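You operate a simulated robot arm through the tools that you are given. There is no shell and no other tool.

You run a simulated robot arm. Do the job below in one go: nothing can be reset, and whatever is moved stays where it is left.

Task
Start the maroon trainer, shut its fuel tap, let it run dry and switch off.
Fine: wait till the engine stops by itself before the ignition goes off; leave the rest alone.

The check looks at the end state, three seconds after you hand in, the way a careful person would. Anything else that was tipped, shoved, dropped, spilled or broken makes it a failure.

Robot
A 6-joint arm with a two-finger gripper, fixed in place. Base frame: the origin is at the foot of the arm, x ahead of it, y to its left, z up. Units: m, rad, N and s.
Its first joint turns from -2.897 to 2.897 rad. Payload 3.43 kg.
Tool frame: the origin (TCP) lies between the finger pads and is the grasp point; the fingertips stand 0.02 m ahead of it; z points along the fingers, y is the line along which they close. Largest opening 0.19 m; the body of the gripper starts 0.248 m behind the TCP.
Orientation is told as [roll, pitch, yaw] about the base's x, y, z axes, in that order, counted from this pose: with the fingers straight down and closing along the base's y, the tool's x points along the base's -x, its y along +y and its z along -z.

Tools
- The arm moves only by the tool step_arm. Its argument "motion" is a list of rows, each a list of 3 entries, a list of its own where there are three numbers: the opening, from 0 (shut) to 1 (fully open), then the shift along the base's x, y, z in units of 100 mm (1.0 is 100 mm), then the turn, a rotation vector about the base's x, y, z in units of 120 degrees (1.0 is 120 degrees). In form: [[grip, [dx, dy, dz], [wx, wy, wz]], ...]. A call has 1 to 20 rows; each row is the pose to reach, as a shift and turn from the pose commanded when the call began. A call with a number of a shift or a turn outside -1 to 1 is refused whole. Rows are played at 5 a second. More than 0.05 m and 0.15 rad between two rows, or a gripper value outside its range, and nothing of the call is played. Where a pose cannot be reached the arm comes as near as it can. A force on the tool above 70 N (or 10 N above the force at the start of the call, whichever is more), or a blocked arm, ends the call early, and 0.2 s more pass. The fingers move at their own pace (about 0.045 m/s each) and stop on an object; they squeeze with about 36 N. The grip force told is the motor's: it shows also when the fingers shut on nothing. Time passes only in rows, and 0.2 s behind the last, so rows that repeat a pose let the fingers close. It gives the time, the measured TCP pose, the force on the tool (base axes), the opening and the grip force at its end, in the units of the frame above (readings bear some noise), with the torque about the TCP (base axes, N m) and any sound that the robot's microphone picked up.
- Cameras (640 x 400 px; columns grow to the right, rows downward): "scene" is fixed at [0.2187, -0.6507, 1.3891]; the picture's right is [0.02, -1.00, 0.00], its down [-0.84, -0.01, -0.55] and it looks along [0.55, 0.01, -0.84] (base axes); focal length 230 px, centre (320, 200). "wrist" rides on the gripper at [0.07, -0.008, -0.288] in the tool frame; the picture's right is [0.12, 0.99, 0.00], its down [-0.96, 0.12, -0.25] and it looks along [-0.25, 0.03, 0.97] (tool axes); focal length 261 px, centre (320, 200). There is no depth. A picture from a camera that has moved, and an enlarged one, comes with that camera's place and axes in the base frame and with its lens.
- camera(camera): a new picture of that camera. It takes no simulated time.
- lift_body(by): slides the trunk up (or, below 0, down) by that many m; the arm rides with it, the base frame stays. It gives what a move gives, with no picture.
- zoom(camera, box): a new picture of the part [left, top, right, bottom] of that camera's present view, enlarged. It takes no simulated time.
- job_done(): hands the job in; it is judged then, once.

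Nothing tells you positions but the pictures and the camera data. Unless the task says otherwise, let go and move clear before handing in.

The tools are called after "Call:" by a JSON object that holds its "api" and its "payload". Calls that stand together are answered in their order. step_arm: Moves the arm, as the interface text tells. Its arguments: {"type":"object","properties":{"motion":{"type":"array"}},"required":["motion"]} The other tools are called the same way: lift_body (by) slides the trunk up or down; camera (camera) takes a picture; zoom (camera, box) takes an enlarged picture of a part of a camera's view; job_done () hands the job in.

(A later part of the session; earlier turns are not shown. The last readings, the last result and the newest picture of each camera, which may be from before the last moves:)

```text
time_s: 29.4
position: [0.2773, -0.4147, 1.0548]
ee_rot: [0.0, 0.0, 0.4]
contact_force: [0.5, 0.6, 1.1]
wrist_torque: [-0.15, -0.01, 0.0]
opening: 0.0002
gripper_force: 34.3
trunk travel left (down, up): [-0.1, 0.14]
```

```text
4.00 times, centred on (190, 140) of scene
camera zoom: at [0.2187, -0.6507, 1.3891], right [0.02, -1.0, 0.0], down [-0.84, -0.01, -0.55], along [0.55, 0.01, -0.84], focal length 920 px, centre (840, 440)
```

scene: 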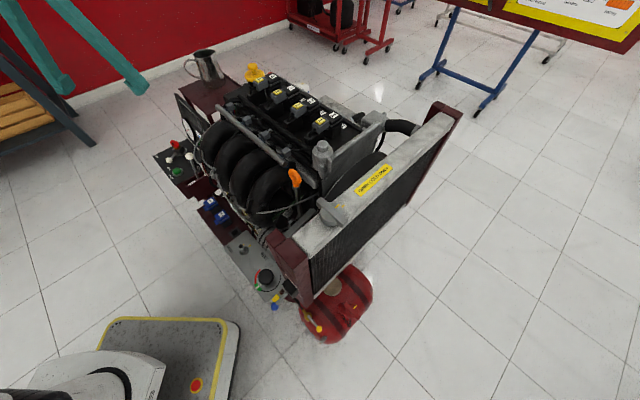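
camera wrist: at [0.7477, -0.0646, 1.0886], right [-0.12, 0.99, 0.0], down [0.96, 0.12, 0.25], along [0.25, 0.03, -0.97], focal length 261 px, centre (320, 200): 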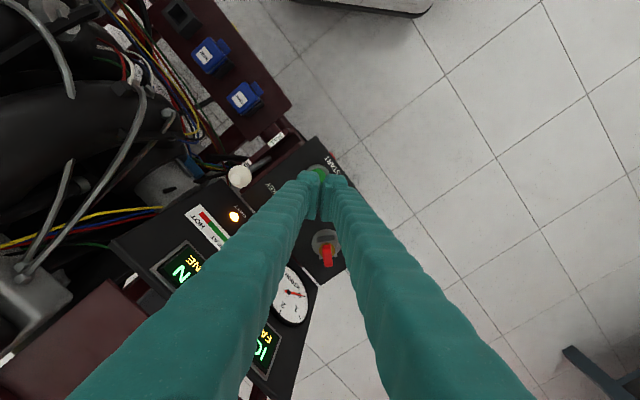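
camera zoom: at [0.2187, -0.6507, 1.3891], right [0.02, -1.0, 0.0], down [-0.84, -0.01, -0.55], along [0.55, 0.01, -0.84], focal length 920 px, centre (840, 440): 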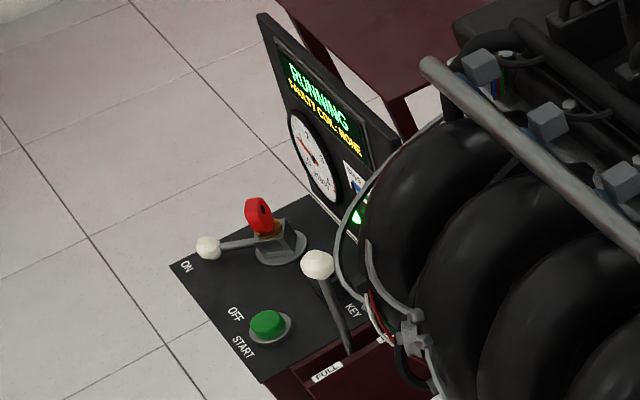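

The engine keeps running and the ignition lever is at ON. I'll continue in front of the tank, turning the tool 45° and tilting it so the gripper leans away from the post and the fan switch.

Call:
{"api": "step_arm", "payload": {"motion": [[0, [-0.2, -0.33, 0], [0, 0, 0.06]], [0, [-0.4, -0.67, 0], [0, 0, 0.12]], [0, [-0.6, -1, 0], [0, 0, 0.185]]]}}

Call:
{"api": "step_arm", "payload": {"motion": [[0, [-0.1, -0.33, 0], [0.044, -0.044, 0]], [0, [-0.2, -0.67, 0], [0.0884, -0.0884, 0]], [0, [-0.3, -1, 0], [0.0884, -0.0884, 0]]]}}

Call:
{"api": "step_arm", "payload": {"motion": [[0, [0, -0.33, -0.2], [0, 0, 0]], [0, [0.1, -0.67, -0.4], [0, 0, 0]], [0, [0.2, -1, -0.6], [0, 0, 0]]]}}

Call:
{"api": "camera", "payload": {"camera": "wrist"}}

Call:
{"api": "camera", "payload": {"camera": "scene"}}

```text
time_s: 30.2
position: [0.2184, -0.518, 1.057]
ee_rot: [-0.003, -0.001, 0.788]
contact_force: [-0.4, 0.7, 0.5]
wrist_torque: [-0.18, 0.03, 0.03]
opening: 0.0
gripper_force: 34.6
trunk travel left (down, up): [-0.1, 0.14]
```

```text
time_s: 31.0
position: [0.1879, -0.6178, 1.0569]
ee_rot: [0.001, -0.264, 0.787]
contact_force: [0.2, 0.7, 0.8]
wrist_torque: [-0.14, 0.05, -0.02]
opening: 0.0001
gripper_force: 34.4
trunk travel left (down, up): [-0.1, 0.14]
```

```text
time_s: 31.8
position: [0.2086, -0.7173, 0.9993]
ee_rot: [0.001, -0.263, 0.785]
contact_force: [0.1, 0.3, 1.1]
wrist_torque: [-0.17, -0.02, -0.04]
opening: 0.0
gripper_force: 33.9
trunk travel left (down, up): [-0.1, 0.14]
```

```text
taken
camera wrist: at [0.1151, -0.8238, 1.2585], right [-0.78, 0.62, -0.03], down [0.53, 0.69, 0.49], along [0.32, 0.37, -0.87], focal length 261 px, centre (320, 200)
```

wrist: 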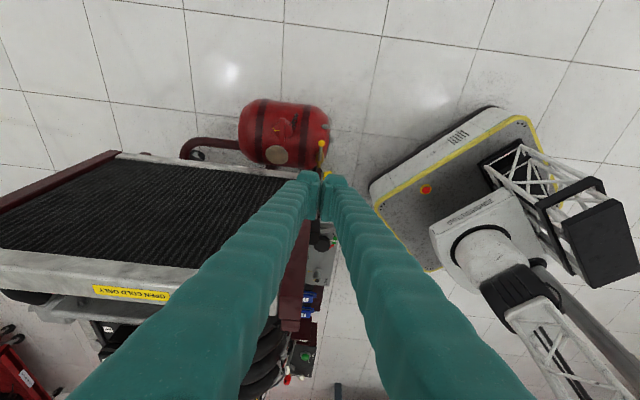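

```text
taken
```

scene: 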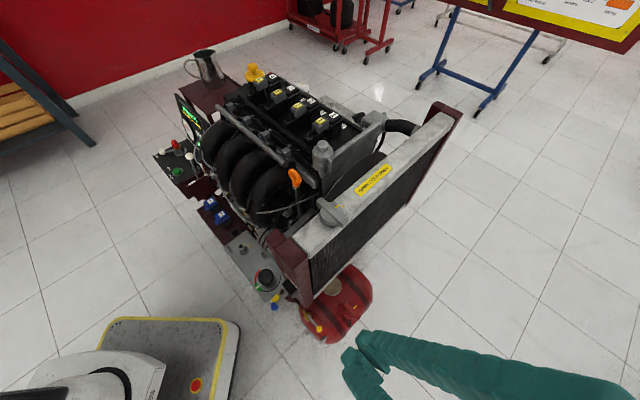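

The tool is now in front of the tank, leaning away from the radiator. I'll zoom in to re-measure the tap.

Call:
{"api": "zoom", "payload": {"camera": "wrist", "box": [270, 100, 370, 170]}}

Call:
{"api": "zoom", "payload": {"camera": "scene", "box": [260, 270, 400, 390]}}

```text
5.71 times, centred on (320, 135) of wrist
camera zoom: at [0.1151, -0.8238, 1.2585], right [-0.78, 0.62, -0.03], down [0.53, 0.69, 0.49], along [0.32, 0.37, -0.87], focal length 1489 px, centre (320, 571)
```

zoom: 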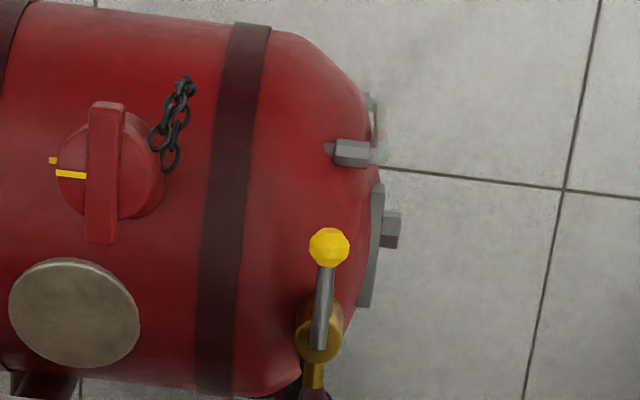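

```text
3.33 times, centred on (330, 330) of scene
camera zoom: at [0.2187, -0.6507, 1.3891], right [0.02, -1.0, 0.0], down [-0.84, -0.01, -0.55], along [0.55, 0.01, -0.84], focal length 766 px, centre (287, -233)
```

zoom: 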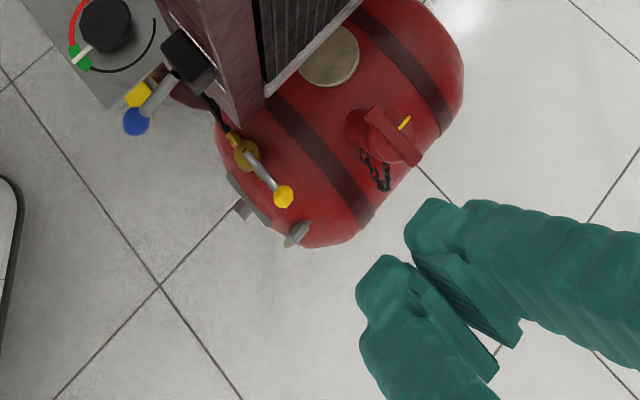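

The tap pivot is near [0.325, -0.603, 0.45] and the ball near [0.283, -0.642, 0.458], with the lever in line with the pipe. I'll come down in front of the tank, then move in between the filler cap and the ball.

Call:
{"api": "step_arm", "payload": {"motion": [[0, [0, 0, -0.4], [0, 0, 0]], [0, [0, 0, -0.8], [0, 0, 0]], [0, [0, 0, -1], [0, 0, 0]]]}}

Call:
{"api": "step_arm", "payload": {"motion": [[0, [0, 0, -0.4], [0, 0, 0]], [0, [0, 0, -0.8], [0, 0, 0]], [0, [0, 0, -1], [0, 0, 0]]]}}

Call:
{"api": "step_arm", "payload": {"motion": [[0, [0.2, 0.1, -0.4], [0, 0, 0]], [0, [0.4, 0.2, -0.8], [0, 0, 0]], [0, [0.7, 0.3, -1], [0, 0, 0]], [0, [0.95, 0.35, -1], [0, 0, 0]], [0, [0.95, 0.35, -1], [0, 0, 0]]]}}

Call:
{"api": "camera", "payload": {"camera": "wrist"}}

Call:
{"api": "zoom", "payload": {"camera": "scene", "box": [250, 260, 390, 380]}}

Call:
{"api": "zoom", "payload": {"camera": "scene", "box": [140, 90, 240, 190]}}

```text
time_s: 32.6
position: [0.2084, -0.717, 0.8968]
ee_rot: [0.001, -0.261, 0.786]
contact_force: [0.3, 0.6, 0.1]
wrist_torque: [-0.05, -0.02, -0.05]
opening: 0.0
gripper_force: 34.0
trunk travel left (down, up): [-0.1, 0.14]
```

```text
time_s: 33.4
position: [0.2101, -0.7162, 0.7965]
ee_rot: [0.0, -0.261, 0.786]
contact_force: [0.7, 0.1, -0.3]
wrist_torque: [-0.06, -0.03, 0.01]
opening: 0.0001
gripper_force: 34.5
trunk travel left (down, up): [-0.1, 0.14]
```

```text
time_s: 34.6
position: [0.3029, -0.6836, 0.6967]
ee_rot: [0.0, -0.261, 0.785]
contact_force: [0.8, -0.4, -0.5]
wrist_torque: [0.01, 0.0, -0.01]
opening: 0.0001
gripper_force: 34.6
trunk travel left (down, up): [-0.1, 0.14]
```

```text
taken
camera wrist: at [0.2091, -0.7903, 0.9561], right [-0.78, 0.62, -0.03], down [0.53, 0.69, 0.49], along [0.32, 0.37, -0.87], focal length 261 px, centre (320, 200)
```

wrist: 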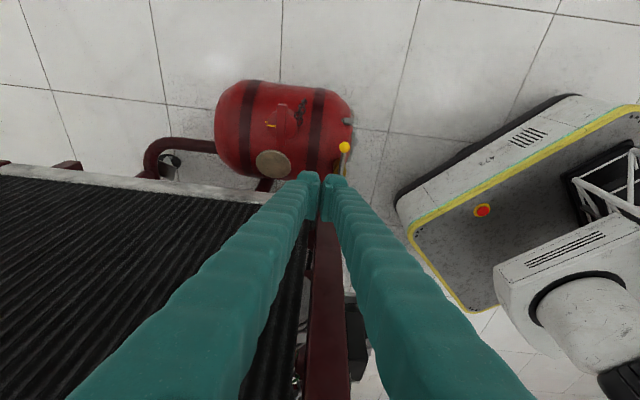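

```text
3.33 times, centred on (320, 320) of scene
camera zoom: at [0.2187, -0.6507, 1.3891], right [0.02, -1.0, 0.0], down [-0.84, -0.01, -0.55], along [0.55, 0.01, -0.84], focal length 766 px, centre (320, -200)
```

zoom: 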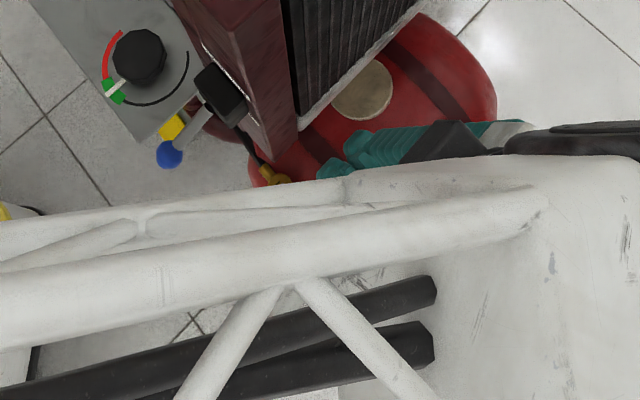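

```text
4.00 times, centred on (190, 140) of scene
camera zoom: at [0.2187, -0.6507, 1.3891], right [0.02, -1.0, 0.0], down [-0.84, -0.01, -0.55], along [0.55, 0.01, -0.84], focal length 920 px, centre (840, 440)
```

zoom: 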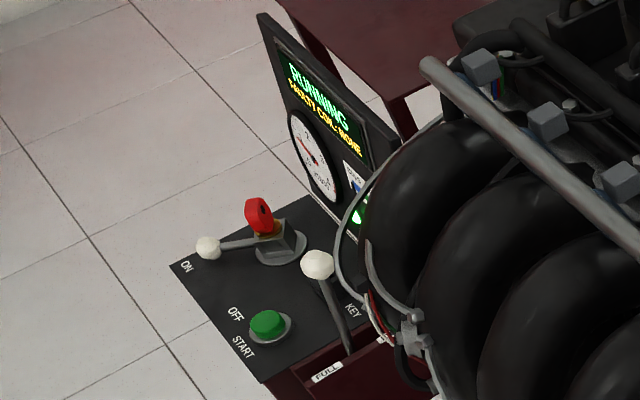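

The ball checks out at about [0.282, -0.643, 0.458]. I'll continue down on its far side in guarded steps.

Call:
{"api": "step_arm", "payload": {"motion": [[0, [0.05, 0.01, -0.3], [0, 0, 0]], [0, [0.1, 0.02, -0.6], [0, 0, 0]], [0, [0.12, 0.03, -0.9], [0, 0, 0]], [0, [0.12, 0.03, -1], [0, 0, 0]]]}}

Call:
{"api": "step_arm", "payload": {"motion": [[0, [0, 0, -0.2], [0, 0, 0]], [0, [0, 0, -0.4], [0, 0, 0]], [0, [0, 0, -0.6], [0, 0, 0]], [0, [0, 0, -0.7], [0, 0, 0]]]}}

Call:
{"api": "camera", "payload": {"camera": "wrist"}}

Call:
{"api": "zoom", "payload": {"camera": "wrist", "box": [260, 100, 400, 200]}}

Call:
{"api": "zoom", "payload": {"camera": "scene", "box": [270, 260, 370, 340]}}

```text
time_s: 35.6
position: [0.3146, -0.6798, 0.5974]
ee_rot: [0.0, -0.262, 0.785]
contact_force: [-1.1, 0.0, 0.8]
wrist_torque: [-0.03, -0.01, 0.0]
opening: 0.0
gripper_force: 34.0
trunk travel left (down, up): [-0.1, 0.14]
```

```text
time_s: 36.6
position: [0.3135, -0.6788, 0.5258]
ee_rot: [-0.001, -0.261, 0.785]
contact_force: [0.3, 0.0, 0.2]
wrist_torque: [-0.02, 0.03, 0.01]
opening: 0.0001
gripper_force: 34.2
trunk travel left (down, up): [-0.1, 0.14]
```

```text
taken
camera wrist: at [0.2205, -0.787, 0.7859], right [-0.78, 0.62, -0.03], down [0.53, 0.69, 0.49], along [0.32, 0.37, -0.87], focal length 261 px, centre (320, 200)
```

wrist: 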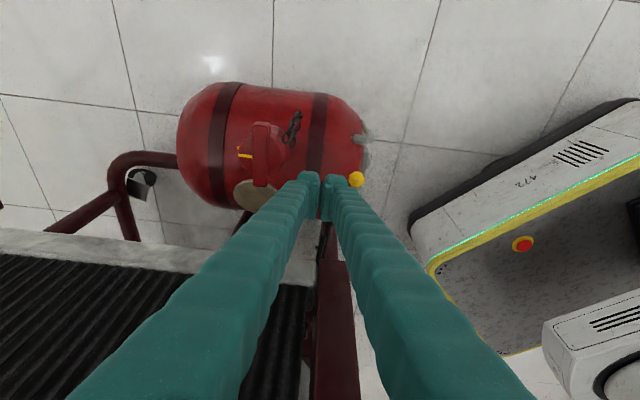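

```text
4.00 times, centred on (330, 150) of wrist
camera zoom: at [0.2205, -0.787, 0.7859], right [-0.78, 0.62, -0.03], down [0.53, 0.69, 0.49], along [0.32, 0.37, -0.87], focal length 1043 px, centre (280, 400)
```

zoom: 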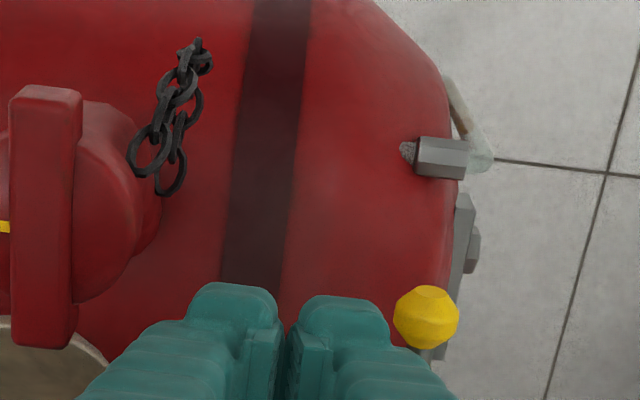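

```text
5.00 times, centred on (320, 300) of scene
camera zoom: at [0.2187, -0.6507, 1.3891], right [0.02, -1.0, 0.0], down [-0.84, -0.01, -0.55], along [0.55, 0.01, -0.84], focal length 1150 px, centre (320, -300)
```

zoom: 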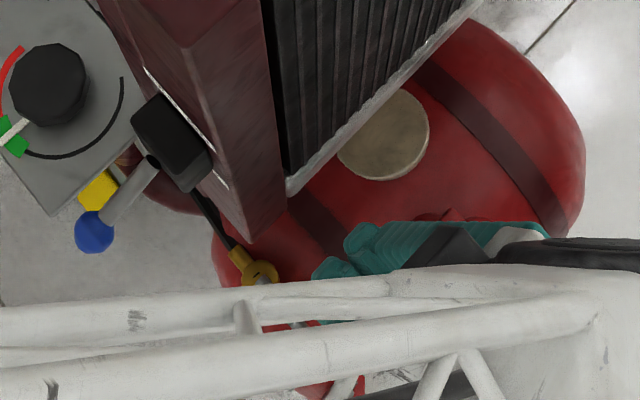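

The tip is beside the ball with clear space above the tank. I'll lower it the last few centimetres in small steps.

Call:
{"api": "step_arm", "payload": {"motion": [[0, [0, 0, -0.12], [0, 0, 0]], [0, [0, 0, -0.24], [0, 0, 0]], [0, [0, 0, -0.36], [0, 0, 0]]]}}

Call:
{"api": "step_arm", "payload": {"motion": [[0, [0, 0, -0.06], [0, 0, 0]], [0, [0, 0, -0.12], [0, 0, 0]], [0, [0, 0, -0.15], [0, 0, 0]]]}}

Call:
{"api": "zoom", "payload": {"camera": "wrist", "box": [270, 140, 410, 240]}}

```text
time_s: 37.4
position: [0.3134, -0.6792, 0.4901]
ee_rot: [0.0, -0.261, 0.785]
contact_force: [0.0, 0.9, 0.4]
wrist_torque: [-0.03, 0.02, 0.02]
opening: 0.0001
gripper_force: 34.4
trunk travel left (down, up): [-0.1, 0.14]
```

```text
time_s: 38.2
position: [0.314, -0.6789, 0.4759]
ee_rot: [0.001, -0.261, 0.785]
contact_force: [-0.6, -0.7, -0.1]
wrist_torque: [0.0, 0.0, -0.01]
opening: 0.0
gripper_force: 34.4
trunk travel left (down, up): [-0.1, 0.14]
```

```text
4.00 times, centred on (340, 190) of wrist
camera zoom: at [0.2203, -0.7862, 0.7357], right [-0.78, 0.62, -0.03], down [0.53, 0.69, 0.49], along [0.32, 0.37, -0.87], focal length 1043 px, centre (240, 240)
```

zoom: 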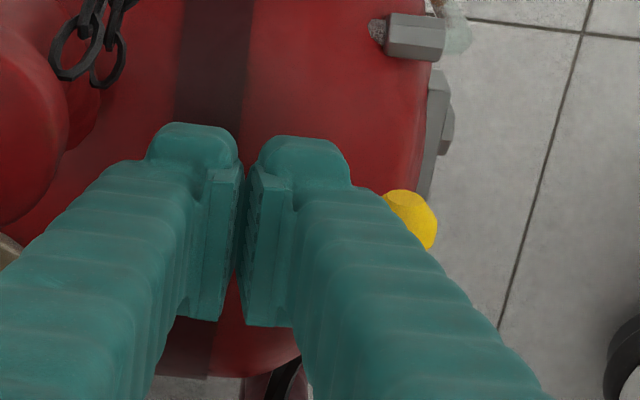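

No contact yet, and the ball lies just ahead of the right finger. I'll lower another 9 mm and start pushing the lever clockwise, towards the robot side, turning the tool with it.

Call:
{"api": "step_arm", "payload": {"motion": [[0, [0, 0, -0.05], [0, 0, 0]], [0, [0, 0, -0.09], [0, 0, 0]], [0, [-0.062, 0.035, -0.09], [0, 0, -0.0417]], [0, [-0.125, 0.071, -0.09], [0, 0, -0.083]], [0, [-0.183, 0.096, -0.09], [0, 0, -0.125]], [0, [-0.241, 0.122, -0.09], [0, 0, -0.167]]]}}

Call:
{"api": "camera", "payload": {"camera": "wrist"}}

Call:
{"api": "zoom", "payload": {"camera": "wrist", "box": [270, 140, 410, 240]}}

Call:
{"api": "zoom", "payload": {"camera": "scene", "box": [270, 260, 370, 340]}}

```text
time_s: 39.6
position: [0.2885, -0.6674, 0.4669]
ee_rot: [0.001, -0.261, 0.434]
contact_force: [-0.3, 0.4, 0.3]
wrist_torque: [0.0, 0.0, 0.03]
opening: 0.0
gripper_force: 34.2
trunk travel left (down, up): [-0.1, 0.14]
```

```text
taken
camera wrist: at [0.1649, -0.7349, 0.7257], right [-0.52, 0.85, -0.03], down [0.74, 0.47, 0.49], along [0.43, 0.23, -0.87], focal length 261 px, centre (320, 200)
```

wrist: 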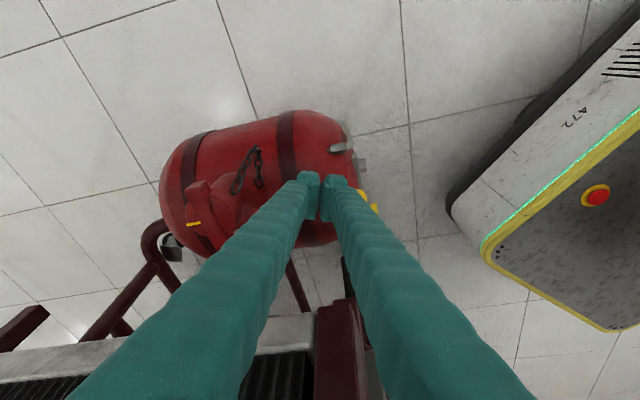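

```text
4.00 times, centred on (340, 190) of wrist
camera zoom: at [0.1649, -0.7349, 0.7257], right [-0.52, 0.85, -0.03], down [0.74, 0.47, 0.49], along [0.43, 0.23, -0.87], focal length 1043 px, centre (240, 240)
```

zoom: 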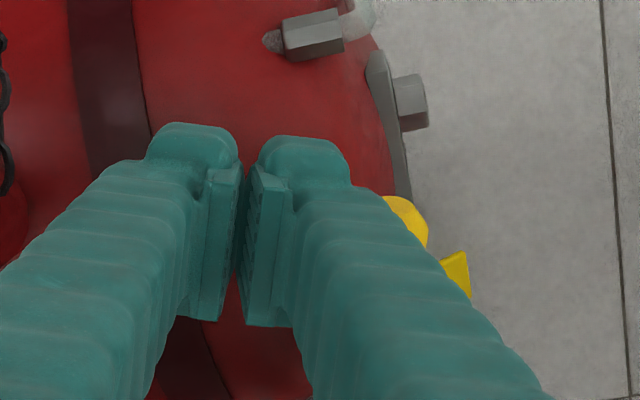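

```text
5.00 times, centred on (320, 300) of scene
camera zoom: at [0.2187, -0.6507, 1.3891], right [0.02, -1.0, 0.0], down [-0.84, -0.01, -0.55], along [0.55, 0.01, -0.84], focal length 1150 px, centre (320, -300)
```

zoom: 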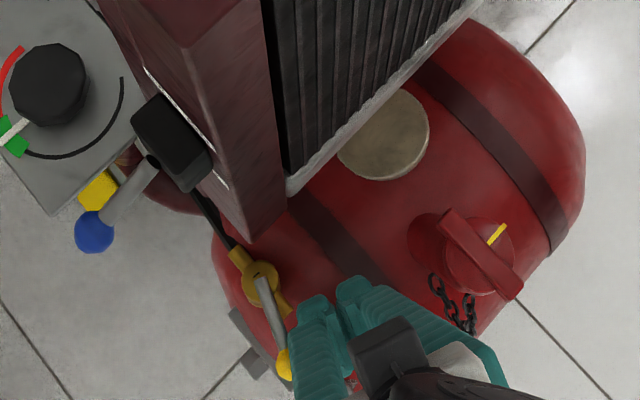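

The scene view shows the lever turning with the finger. I'll continue the arc to about 60°.

Call:
{"api": "step_arm", "payload": {"motion": [[0, [-0.055, 0.034, 0], [0, 0, -0.0417]], [0, [-0.105, 0.072, 0], [0, 0, -0.083]], [0, [-0.154, 0.114, 0], [0, 0, -0.125]], [0, [-0.197, 0.159, 0], [0, 0, -0.167]], [0, [-0.237, 0.209, 0], [0, 0, -0.208]], [0, [-0.272, 0.262, 0], [0, 0, -0.25]], [0, [-0.302, 0.317, 0], [0, 0, -0.292]], [0, [-0.327, 0.374, 0], [0, 0, -0.333]]]}}

Call:
{"api": "camera", "payload": {"camera": "wrist"}}

Call:
{"api": "zoom", "payload": {"camera": "wrist", "box": [270, 140, 410, 240]}}

Call:
{"api": "zoom", "payload": {"camera": "scene", "box": [270, 260, 370, 340]}}

```text
time_s: 41.4
position: [0.2579, -0.6297, 0.4653]
ee_rot: [0.0, -0.261, -0.263]
contact_force: [1.2, -0.9, 0.1]
wrist_torque: [0.0, -0.04, 0.02]
opening: 0.0002
gripper_force: 34.2
trunk travel left (down, up): [-0.1, 0.14]
```

```text
taken
camera wrist: at [0.1185, -0.6013, 0.7265], right [0.15, 0.99, -0.03], down [0.87, -0.11, 0.49], along [0.48, -0.1, -0.87], focal length 261 px, centre (320, 200)
```

wrist: 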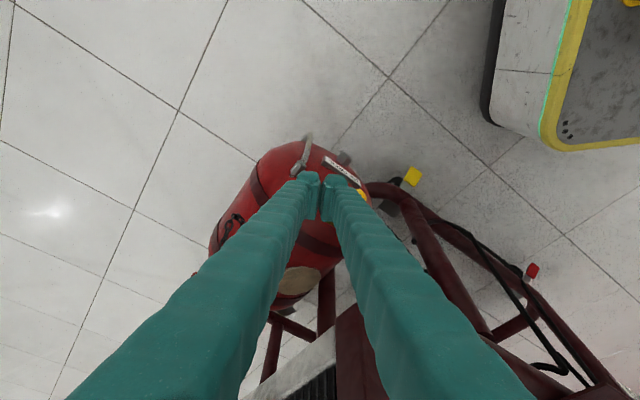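

```text
4.00 times, centred on (340, 190) of wrist
camera zoom: at [0.1185, -0.6013, 0.7265], right [0.15, 0.99, -0.03], down [0.87, -0.11, 0.49], along [0.48, -0.1, -0.87], focal length 1043 px, centre (240, 240)
```

zoom: 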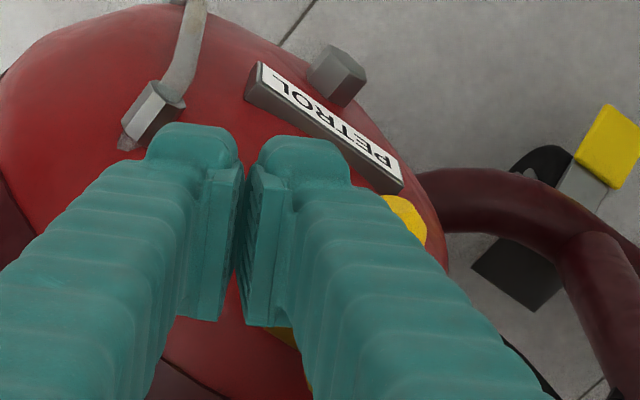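

```text
5.00 times, centred on (320, 300) of scene
camera zoom: at [0.2187, -0.6507, 1.3891], right [0.02, -1.0, 0.0], down [-0.84, -0.01, -0.55], along [0.55, 0.01, -0.84], focal length 1150 px, centre (320, -300)
```

zoom: 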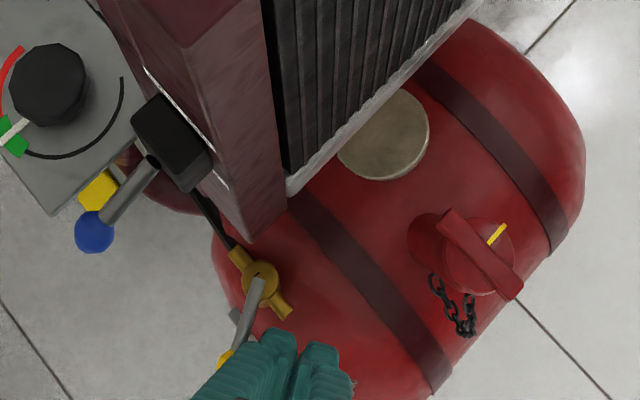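

The tap turns well and the tank is labelled PETROL. I'll push the last 30° to the closed position and watch the force.

Call:
{"api": "step_arm", "payload": {"motion": [[0, [-0.02, 0.06, 0], [0, 0, -0.0417]], [0, [-0.036, 0.123, 0], [0, 0, -0.083]], [0, [-0.044, 0.185, 0], [0, 0, -0.125]], [0, [-0.049, 0.248, 0], [0, 0, -0.125]], [0, [-0.047, 0.31, 0], [0, 0, -0.125]]]}}

Call:
{"api": "zoom", "payload": {"camera": "wrist", "box": [270, 140, 410, 240]}}

Call:
{"api": "zoom", "payload": {"camera": "scene", "box": [270, 260, 370, 340]}}

Call:
{"api": "zoom", "payload": {"camera": "scene", "box": [140, 90, 240, 190]}}

```text
time_s: 42.6
position: [0.2547, -0.5968, 0.4666]
ee_rot: [0.001, -0.261, -0.524]
contact_force: [0.5, -0.7, -0.5]
wrist_torque: [-0.01, -0.02, 0.01]
opening: 0.0002
gripper_force: 34.2
trunk travel left (down, up): [-0.1, 0.14]
```

```text
4.00 times, centred on (340, 190) of wrist
camera zoom: at [0.1271, -0.535, 0.7261], right [0.4, 0.92, -0.03], down [0.81, -0.33, 0.49], along [0.44, -0.22, -0.87], focal length 1043 px, centre (240, 240)
```

zoom: 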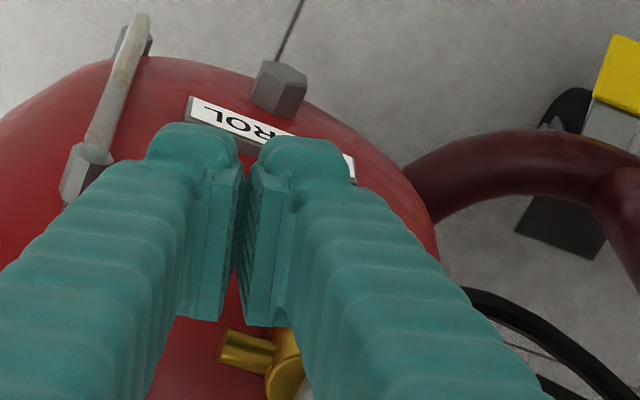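

```text
5.00 times, centred on (320, 300) of scene
camera zoom: at [0.2187, -0.6507, 1.3891], right [0.02, -1.0, 0.0], down [-0.84, -0.01, -0.55], along [0.55, 0.01, -0.84], focal length 1150 px, centre (320, -300)
```

zoom: 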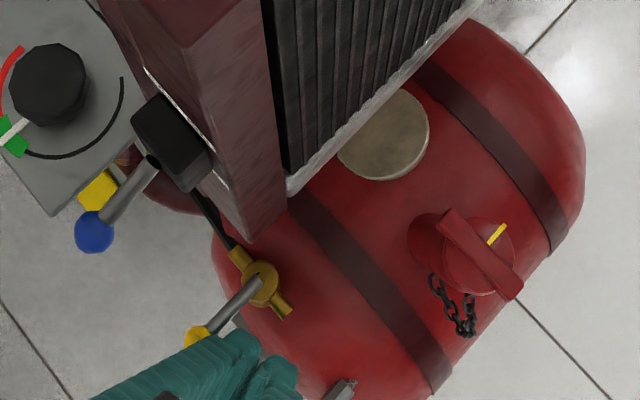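

```text
4.00 times, centred on (190, 140) of scene
camera zoom: at [0.2187, -0.6507, 1.3891], right [0.02, -1.0, 0.0], down [-0.84, -0.01, -0.55], along [0.55, 0.01, -0.84], focal length 920 px, centre (840, 440)
```

zoom: 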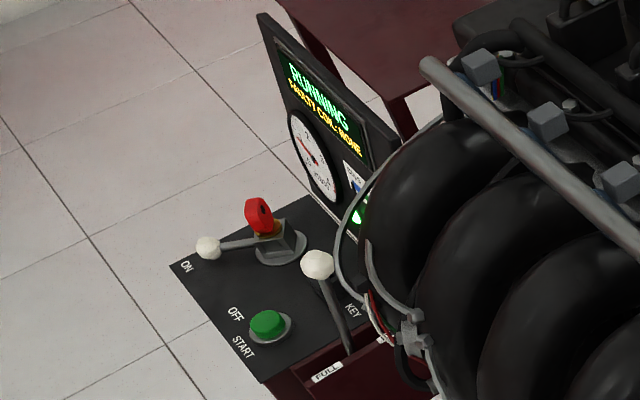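

The lever now looks square to the pipe. I'll nudge a few millimetres more to feel for the end stop.

Call:
{"api": "step_arm", "payload": {"motion": [[0, [0.01, 0.03, 0], [0, 0, 0]], [0, [0.03, 0.05, 0], [0, 0, 0]], [0, [0.03, 0.05, 0], [0, 0, 0]]]}}

Call:
{"api": "zoom", "payload": {"camera": "scene", "box": [270, 260, 370, 340]}}

Call:
{"api": "zoom", "payload": {"camera": "scene", "box": [140, 90, 240, 190]}}

```text
time_s: 43.4
position: [0.2538, -0.5969, 0.4672]
ee_rot: [-0.005, -0.262, -0.528]
contact_force: [-28.6, -24.7, -4.7]
wrist_torque: [-0.27, 0.23, 0.16]
opening: 0.0
gripper_force: 34.4
trunk travel left (down, up): [-0.1, 0.14]
```

```text
5.00 times, centred on (320, 300) of scene
camera zoom: at [0.2187, -0.6507, 1.3891], right [0.02, -1.0, 0.0], down [-0.84, -0.01, -0.55], along [0.55, 0.01, -0.84], focal length 1150 px, centre (320, -300)
```

zoom: 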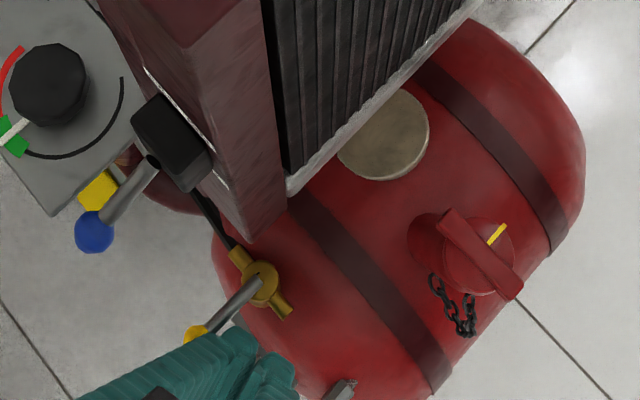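

```text
4.00 times, centred on (190, 140) of scene
camera zoom: at [0.2187, -0.6507, 1.3891], right [0.02, -1.0, 0.0], down [-0.84, -0.01, -0.55], along [0.55, 0.01, -0.84], focal length 920 px, centre (840, 440)
```

zoom: 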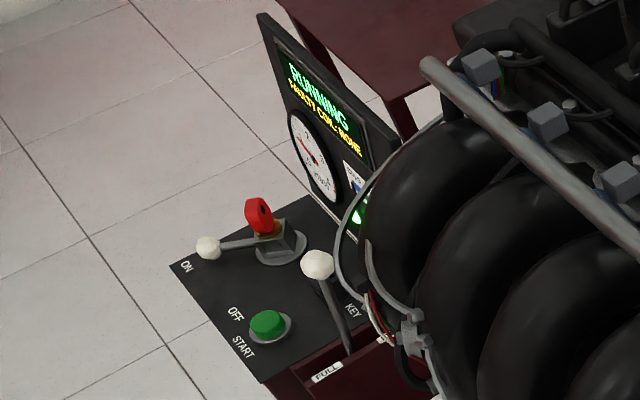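

A firm stop (about 38 N) confirms the tap is fully shut, square to the pipe. I'll back off, lift clear, straighten the tool, and keep watching the display for the engine running dry.

Call:
{"api": "step_arm", "payload": {"motion": [[0, [-0.05, -0.08, 0], [0, 0, 0]], [0, [-0.25, -0.3, 0], [0, 0, 0]], [0, [-0.45, -0.5, 0.1], [0, 0, 0]], [0, [-0.5, -0.55, 0.5], [0, 0, 0]], [0, [-0.5, -0.55, 0.9], [0, 0, 0]], [0, [-0.5, -0.55, 1], [0, 0, 0]]]}}

Call:
{"api": "camera", "payload": {"camera": "wrist"}}

Call:
{"api": "zoom", "payload": {"camera": "scene", "box": [270, 260, 370, 340]}}

Call:
{"api": "zoom", "payload": {"camera": "scene", "box": [140, 90, 240, 190]}}

```text
time_s: 44.8
position: [0.2067, -0.6479, 0.5654]
ee_rot: [0.0, -0.262, -0.524]
contact_force: [-0.3, 0.3, -1.0]
wrist_torque: [0.01, -0.02, 0.03]
opening: 0.0003
gripper_force: 34.3
trunk travel left (down, up): [-0.1, 0.14]
```

```text
taken
camera wrist: at [0.081, -0.5846, 0.8256], right [0.4, 0.92, -0.03], down [0.81, -0.33, 0.49], along [0.44, -0.22, -0.87], focal length 261 px, centre (320, 200)
```

wrist: 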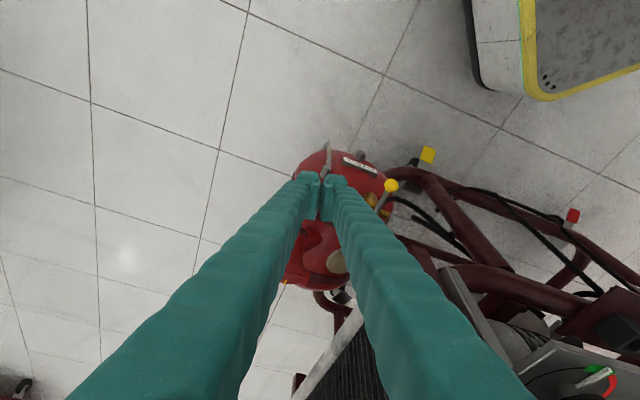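

```text
5.00 times, centred on (320, 300) of scene
camera zoom: at [0.2187, -0.6507, 1.3891], right [0.02, -1.0, 0.0], down [-0.84, -0.01, -0.55], along [0.55, 0.01, -0.84], focal length 1150 px, centre (320, -300)
```

zoom: 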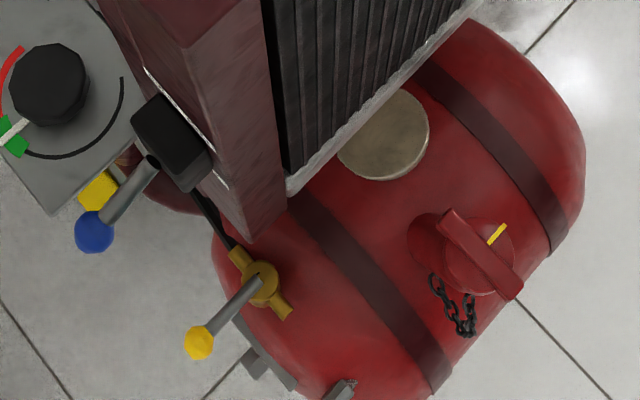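

```text
4.00 times, centred on (190, 140) of scene
camera zoom: at [0.2187, -0.6507, 1.3891], right [0.02, -1.0, 0.0], down [-0.84, -0.01, -0.55], along [0.55, 0.01, -0.84], focal length 920 px, centre (840, 440)
```

zoom: 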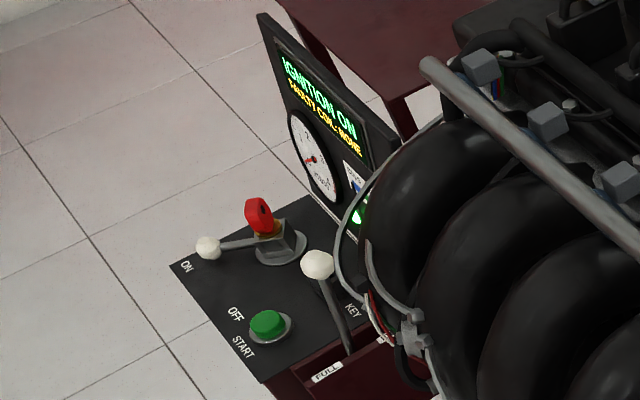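

The tap is shut, and the display has gone back to "IGNITION ON" with the tachometer at zero, so the engine has run dry and stopped by itself. I'll rise, straighten the tool, and travel back to the ignition lever.

Call:
{"api": "step_arm", "payload": {"motion": [[0, [0, 0, 0.4], [0, 0, 0]], [0, [0, 0, 0.8], [0, 0, 0]], [0, [0, 0, 1], [0, 0, 0]]]}}

Call:
{"api": "step_arm", "payload": {"motion": [[0, [-0.1, 0, 0.4], [0, 0, 0]], [0, [-0.2, 0, 0.8], [0, 0, 0]], [0, [-0.2, 0, 1], [0, 0, 0]]]}}

Call:
{"api": "step_arm", "payload": {"motion": [[0, [0, 0, 0.4], [0, 0, 0]], [0, [0, 0, 0.8], [0, 0, 0]], [0, [0, 0, 1], [0, 0, 0]]]}}

Call:
{"api": "step_arm", "payload": {"motion": [[0, [0, 0, 0.4], [0, 0, 0]], [0, [0, 0, 0.8], [0.031, 0.054, 0]], [0, [0, 0, 1], [0.0625, 0.108, 0]], [0, [0, 0, 1], [0.0625, 0.108, 0]]]}}

Call:
{"api": "step_arm", "payload": {"motion": [[0, [0, 0.33, 0.3], [0, 0, 0]], [0, [0.05, 0.67, 0.6], [0, 0, 0]], [0, [0.1, 1, 0.8], [0, 0, 0]]]}}

Call:
{"api": "camera", "payload": {"camera": "wrist"}}

```text
time_s: 45.6
position: [0.2098, -0.6485, 0.6648]
ee_rot: [0.0, -0.26, -0.524]
contact_force: [-0.1, -0.8, -0.4]
wrist_torque: [0.05, 0.02, 0.03]
opening: 0.0
gripper_force: 34.3
trunk travel left (down, up): [-0.1, 0.14]
```

```text
time_s: 46.4
position: [0.1875, -0.6487, 0.7653]
ee_rot: [0.001, -0.263, -0.524]
contact_force: [0.4, -1.0, -0.4]
wrist_torque: [0.1, 0.0, -0.01]
opening: 0.0002
gripper_force: 34.5
trunk travel left (down, up): [-0.1, 0.14]
```

```text
time_s: 47.2
position: [0.1876, -0.6478, 0.8654]
ee_rot: [0.001, -0.261, -0.523]
contact_force: [0.0, -0.9, -0.9]
wrist_torque: [0.02, -0.01, 0.02]
opening: 0.0
gripper_force: 34.4
trunk travel left (down, up): [-0.1, 0.14]
```

```text
time_s: 48.2
position: [0.1855, -0.6476, 0.9678]
ee_rot: [-0.001, -0.001, -0.524]
contact_force: [0.6, -0.4, 0.4]
wrist_torque: [-0.04, 0.02, 0.0]
opening: 0.0
gripper_force: 34.0
trunk travel left (down, up): [-0.1, 0.14]
```

```text
time_s: 49.0
position: [0.1947, -0.5521, 1.0476]
ee_rot: [0.002, -0.001, -0.523]
contact_force: [0.6, -0.7, -0.8]
wrist_torque: [0.2, 0.02, -0.02]
opening: 0.0
gripper_force: 34.7
trunk travel left (down, up): [-0.1, 0.14]
```

```text
taken
camera wrist: at [0.1313, -0.5248, 1.3351], right [0.39, 0.92, 0.0], down [0.89, -0.38, 0.25], along [0.23, -0.1, -0.97], focal length 261 px, centre (320, 200)
```

wrist: 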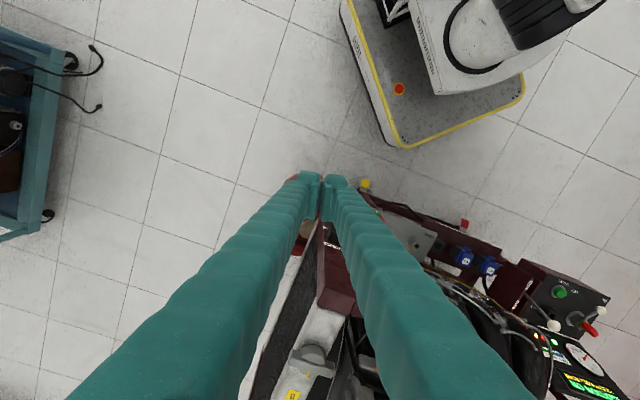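

The tool is vertical again. I'll go back round the robot side to above the ignition lever, turning to match its ON direction.

Call:
{"api": "step_arm", "payload": {"motion": [[0, [0.33, 0.33, 0], [0, 0, 0]], [0, [0.6, 0.66, 0], [0, 0, 0]], [0, [0.8, 1, 0], [0, 0, 0]]]}}

Call:
{"api": "step_arm", "payload": {"motion": [[0, [0.25, 0.33, 0], [0, 0, 0]], [0, [0.5, 0.66, 0], [0, 0, 0]], [0, [0.7, 1, 0], [0, 0, 0]]]}}

Call:
{"api": "step_arm", "payload": {"motion": [[0, [0.25, 0.33, 0], [0, 0, 0]], [0, [0.5, 0.66, 0], [0, 0, 0]], [0, [0.8, 1, 0], [0, 0, 0]]]}}

Call:
{"api": "step_arm", "payload": {"motion": [[0, [0.33, 0.33, 0], [0, 0, 0]], [0, [0.66, 0.66, 0], [0, 0, 0]], [0, [1, 1, 0], [0, 0, 0]]]}}

Call:
{"api": "step_arm", "payload": {"motion": [[0, [0.33, 0.33, 0], [0, 0, -0.06]], [0, [0.66, 0.66, 0], [0, 0, -0.13]], [0, [1, 1, 0], [0, 0, -0.2]]]}}

Call:
{"api": "step_arm", "payload": {"motion": [[0.3, [0.33, 0.33, -0.1], [0, 0, -0.06]], [0.3, [0.66, 0.66, -0.2], [0, 0, -0.07]], [0.3, [1, 0.95, -0.4], [0, 0, -0.07]]]}}

Call:
{"api": "camera", "payload": {"camera": "wrist"}}

Call:
{"api": "camera", "payload": {"camera": "scene"}}

```text
time_s: 49.8
position: [0.2755, -0.4496, 1.0469]
ee_rot: [0.001, -0.001, -0.524]
contact_force: [0.1, -0.5, -0.9]
wrist_torque: [0.1, -0.04, -0.01]
opening: 0.0002
gripper_force: 34.3
trunk travel left (down, up): [-0.1, 0.14]
```

```text
time_s: 50.6
position: [0.3476, -0.3505, 1.0467]
ee_rot: [0.003, 0.002, -0.525]
contact_force: [-0.9, -0.2, 0.5]
wrist_torque: [0.12, 0.01, 0.03]
opening: 0.0001
gripper_force: 34.6
trunk travel left (down, up): [-0.1, 0.14]
```

```text
time_s: 51.4
position: [0.427, -0.2492, 1.0458]
ee_rot: [0.002, -0.002, -0.525]
contact_force: [-0.5, 0.3, 0.2]
wrist_torque: [0.05, -0.08, 0.0]
opening: 0.0
gripper_force: 33.6
trunk travel left (down, up): [-0.1, 0.14]
```

```text
time_s: 52.2
position: [0.5282, -0.15, 1.0483]
ee_rot: [-0.001, -0.001, -0.523]
contact_force: [-1.4, 0.0, 0.6]
wrist_torque: [0.05, -0.11, 0.01]
opening: 0.0002
gripper_force: 34.3
trunk travel left (down, up): [-0.1, 0.14]
```

```text
time_s: 53.0
position: [0.6274, -0.0501, 1.0488]
ee_rot: [0.003, -0.002, -0.944]
contact_force: [-1.2, -0.6, -0.2]
wrist_torque: [0.02, -0.18, -0.01]
opening: 0.0
gripper_force: 33.9
trunk travel left (down, up): [-0.1, 0.14]
```

```text
time_s: 53.8
position: [0.7271, 0.0465, 1.0057]
ee_rot: [0.001, 0.001, -1.087]
contact_force: [-0.3, 0.2, 0.8]
wrist_torque: [0.09, -0.18, -0.01]
opening: 0.0568
gripper_force: 0.1
trunk travel left (down, up): [-0.1, 0.14]
```

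```text
taken
camera wrist: at [0.6867, 0.1038, 1.2935], right [0.83, 0.56, 0.0], down [0.55, -0.8, 0.25], along [0.14, -0.2, -0.97], focal length 261 px, centre (320, 200)
```

wrist: 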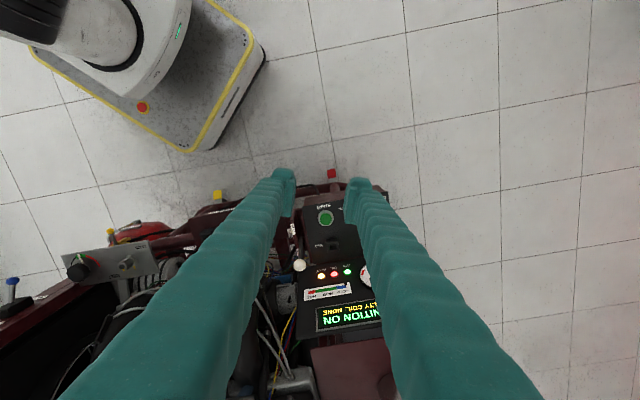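

```text
taken
```

scene: 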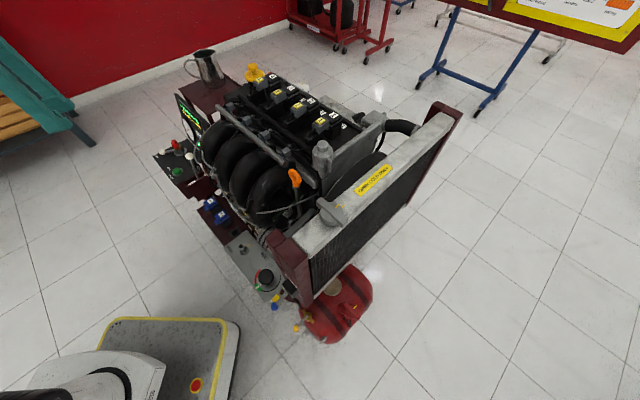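

The lamps are lit and the display reads IGNITION ON, with no running sign. I'll move over the lever ball and come down to just above it.

Call:
{"api": "step_arm", "payload": {"motion": [[0.3, [0.4, 0, -0.1], [0, 0, 0]], [0.3, [0.8, 0, -0.3], [0, 0, 0]], [0.3, [1, 0, -0.6], [0, 0, 0]]]}}

Call:
{"api": "step_arm", "payload": {"motion": [[0.3, [0.4, 0, -0.2], [0, 0, 0]], [0.3, [0.7, 0, -0.5], [0, 0, 0]], [0.3, [0.9, 0, -0.8], [0, 0, 0]], [0.3, [0.9, 0, -1], [0, 0, 0]], [0.3, [0.9, 0, -1], [0, 0, 0]]]}}

Call:
{"api": "camera", "payload": {"camera": "wrist"}}

Call:
{"api": "zoom", "payload": {"camera": "scene", "box": [130, 80, 230, 190]}}

```text
time_s: 54.6
position: [0.8264, 0.0472, 0.9425]
ee_rot: [0.001, -0.003, -1.089]
contact_force: [-0.4, 0.3, -1.0]
wrist_torque: [-0.01, -0.13, 0.0]
opening: 0.0573
gripper_force: 0.0
trunk travel left (down, up): [-0.1, 0.14]
```

```text
time_s: 55.8
position: [0.918, 0.0467, 0.8455]
ee_rot: [-0.001, 0.001, -1.091]
contact_force: [-0.1, -0.1, 0.1]
wrist_torque: [0.03, -0.01, 0.0]
opening: 0.0568
gripper_force: 0.0
trunk travel left (down, up): [-0.1, 0.14]
```

```text
taken
camera wrist: at [0.8789, 0.1039, 1.1336], right [0.82, 0.57, 0.0], down [0.55, -0.8, 0.25], along [0.14, -0.2, -0.97], focal length 261 px, centre (320, 200)
```

wrist: 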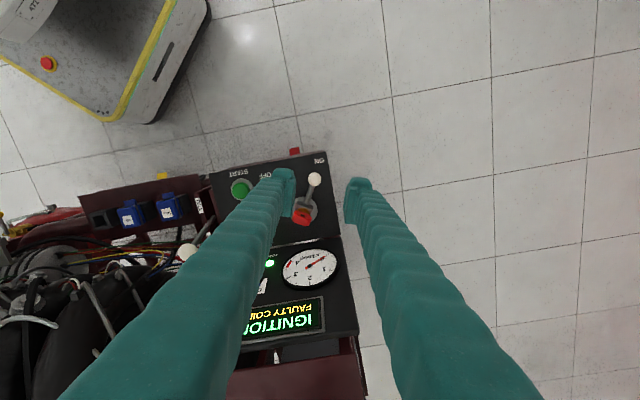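

```text
3.64 times, centred on (180, 135) of scene
camera zoom: at [0.2187, -0.6507, 1.3891], right [0.02, -1.0, 0.0], down [-0.84, -0.01, -0.55], along [0.55, 0.01, -0.84], focal length 836 px, centre (829, 436)
```

zoom: 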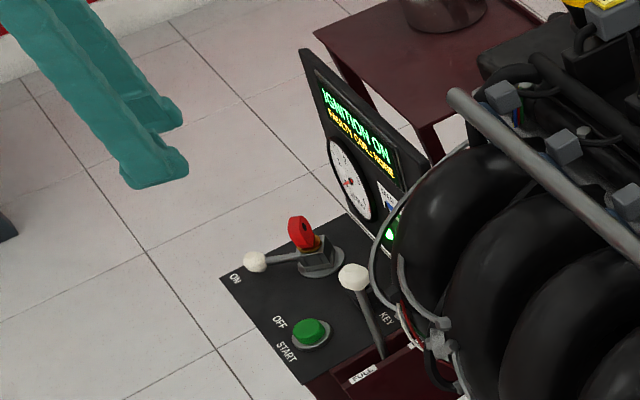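

The ball is at about [0.912, 0.040], a few millimetres from the tool axis. I'll confirm the tachometer is at zero before touching the ignition.

Call:
{"api": "zoom", "payload": {"camera": "wrist", "box": [250, 230, 350, 340]}}

Call:
{"api": "zoom", "payload": {"camera": "scene", "box": [175, 95, 225, 150]}}

Call:
{"api": "step_arm", "payload": {"motion": [[0.3, [-0.05, -0.05, -0.3], [0, 0, 0]], [0.3, [-0.05, -0.05, -0.7], [0, 0, 0]], [0.3, [-0.05, -0.05, -1], [0, 0, 0]], [0.3, [-0.05, -0.05, -1], [0, 0, 0]]]}}

Call:
{"api": "camera", "payload": {"camera": "wrist"}}

```text
3.64 times, centred on (300, 285) of wrist
camera zoom: at [0.8789, 0.1039, 1.1336], right [0.82, 0.57, 0.0], down [0.55, -0.8, 0.25], along [0.14, -0.2, -0.97], focal length 948 px, centre (393, -109)
```

zoom: 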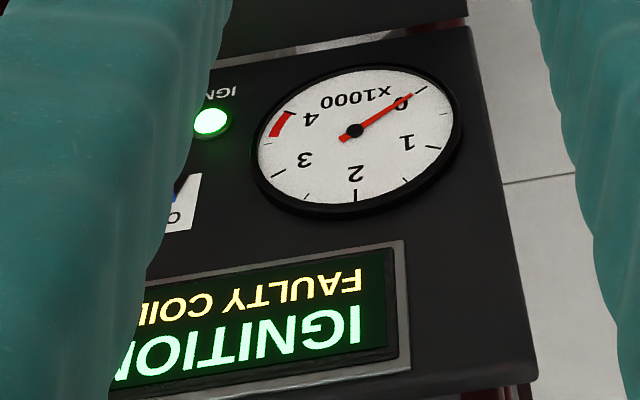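

```text
7.27 times, centred on (200, 122) of scene
camera zoom: at [0.2187, -0.6507, 1.3891], right [0.02, -1.0, 0.0], down [-0.84, -0.01, -0.55], along [0.55, 0.01, -0.84], focal length 1672 px, centre (1193, 764)
```

zoom: 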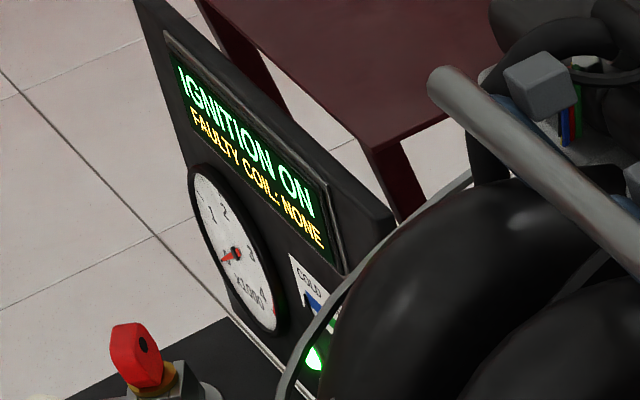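

```text
time_s: 56.8
position: [0.9091, 0.0419, 0.7463]
ee_rot: [0.0, 0.0, -1.089]
contact_force: [-0.7, 0.7, 0.0]
wrist_torque: [-0.01, -0.01, -0.01]
opening: 0.0569
gripper_force: 0.1
trunk travel left (down, up): [-0.1, 0.14]
```

```text
taken
camera wrist: at [0.8709, 0.0996, 1.0332], right [0.82, 0.57, 0.0], down [0.55, -0.8, 0.25], along [0.14, -0.2, -0.97], focal length 261 px, centre (320, 200)
```

wrist: 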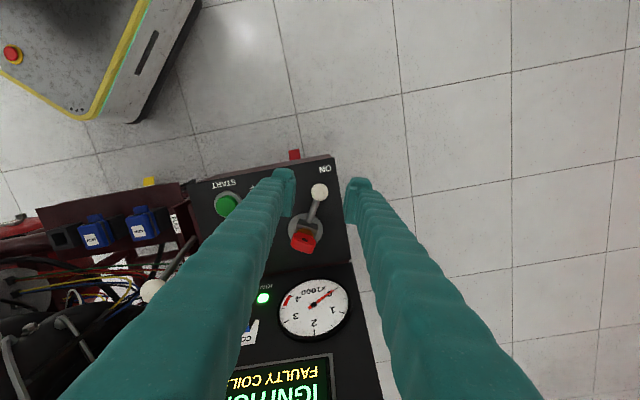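

The tachometer needle is at 0, so the engine has stopped by itself, and the ball is centred in the fork. I'll come down around it, narrow the fork and start turning back towards OFF.

Call:
{"api": "step_arm", "payload": {"motion": [[0.3, [0, 0, -0.25], [0, 0, 0]], [0.3, [0, 0, -0.5], [0, 0, 0]], [0.17, [0, 0, -0.55], [0, 0, 0]], [0.17, [0, 0, -0.55], [0, 0, 0]], [0.17, [0, 0, -0.55], [0, 0, 0]]]}}

Call:
{"api": "step_arm", "payload": {"motion": [[0.17, [-0.08, -0.04, 0], [0, 0, 0.058]], [0.17, [-0.155, -0.09, 0], [0, 0, 0.117]], [0.17, [-0.223, -0.148, 0], [0, 0, 0.175]], [0.17, [-0.284, -0.214, 0], [0, 0, 0.233]]]}}

Call:
{"api": "camera", "payload": {"camera": "wrist"}}

Call:
{"api": "zoom", "payload": {"camera": "scene", "box": [140, 90, 230, 180]}}

```text
time_s: 58.0
position: [0.9108, 0.0419, 0.6887]
ee_rot: [0.0, 0.0, -1.089]
contact_force: [-0.3, -0.3, -0.3]
wrist_torque: [0.02, 0.0, 0.05]
opening: 0.0324
gripper_force: 0.0
trunk travel left (down, up): [-0.1, 0.14]
```

```text
time_s: 59.0
position: [0.8832, 0.0194, 0.6903]
ee_rot: [0.0, 0.001, -0.597]
contact_force: [-0.9, 1.2, 3.5]
wrist_torque: [0.04, -0.02, 0.05]
opening: 0.0321
gripper_force: 0.1
trunk travel left (down, up): [-0.1, 0.14]
```

```text
taken
camera wrist: at [0.821, 0.0516, 0.9785], right [0.46, 0.89, 0.0], down [0.86, -0.45, 0.25], along [0.22, -0.11, -0.97], focal length 261 px, centre (320, 200)
```

wrist: 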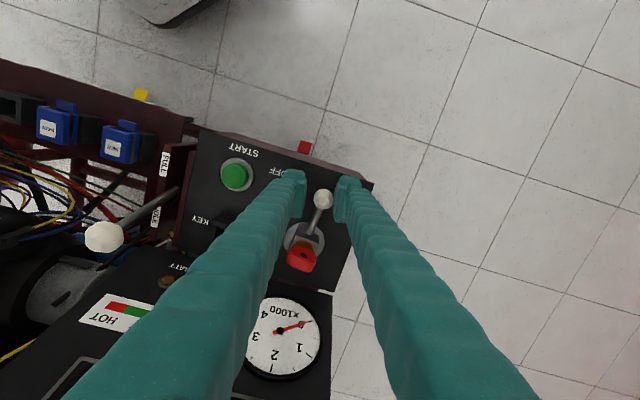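

```text
4.44 times, centred on (185, 135) of scene
camera zoom: at [0.2187, -0.6507, 1.3891], right [0.02, -1.0, 0.0], down [-0.84, -0.01, -0.55], along [0.55, 0.01, -0.84], focal length 1022 px, centre (920, 489)
```

zoom: 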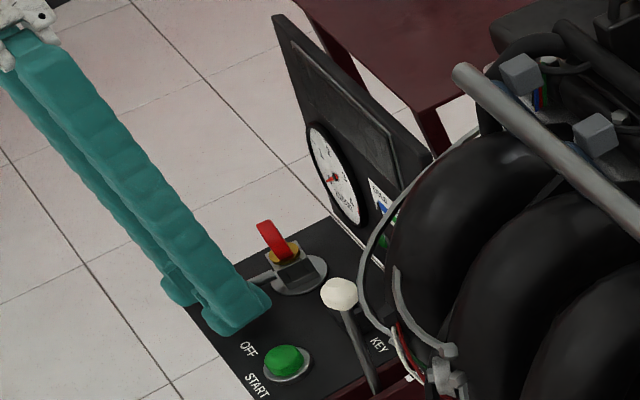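

The display has gone dark. I'll carry the lever on to its OFF position.

Call:
{"api": "step_arm", "payload": {"motion": [[0.17, [-0.052, -0.073, 0], [0, 0, 0.058]], [0.17, [-0.095, -0.152, 0], [0, 0, 0.117]], [0.17, [-0.128, -0.235, 0], [0, 0, 0.175]], [0.17, [-0.15, -0.322, 0], [0, 0, 0.233]], [0.17, [-0.155, -0.36, 0], [0, 0, 0.26]]]}}

Call:
{"api": "camera", "payload": {"camera": "wrist"}}

Call:
{"api": "zoom", "payload": {"camera": "scene", "box": [140, 110, 220, 190]}}

```text
time_s: 60.2
position: [0.8667, -0.0167, 0.6911]
ee_rot: [0.0, 0.001, -0.056]
contact_force: [0.1, -0.5, 0.0]
wrist_torque: [0.0, 0.01, 0.0]
opening: 0.0323
gripper_force: 0.0
trunk travel left (down, up): [-0.1, 0.14]
```

```text
taken
camera wrist: at [0.7965, -0.0213, 0.9787], right [-0.06, 1.0, 0.0], down [0.97, 0.06, 0.25], along [0.25, 0.02, -0.97], focal length 261 px, centre (320, 200)
```

wrist: 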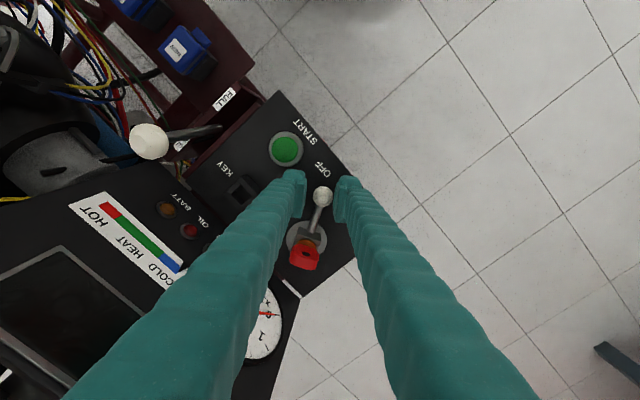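

```text
5.00 times, centred on (180, 150) of scene
camera zoom: at [0.2187, -0.6507, 1.3891], right [0.02, -1.0, 0.0], down [-0.84, -0.01, -0.55], along [0.55, 0.01, -0.84], focal length 1150 px, centre (1020, 450)
```

zoom: 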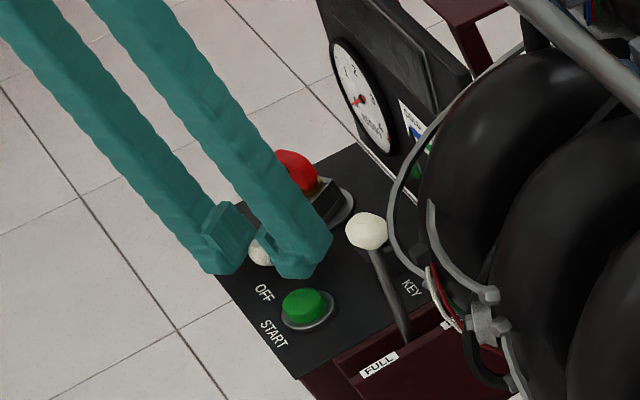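

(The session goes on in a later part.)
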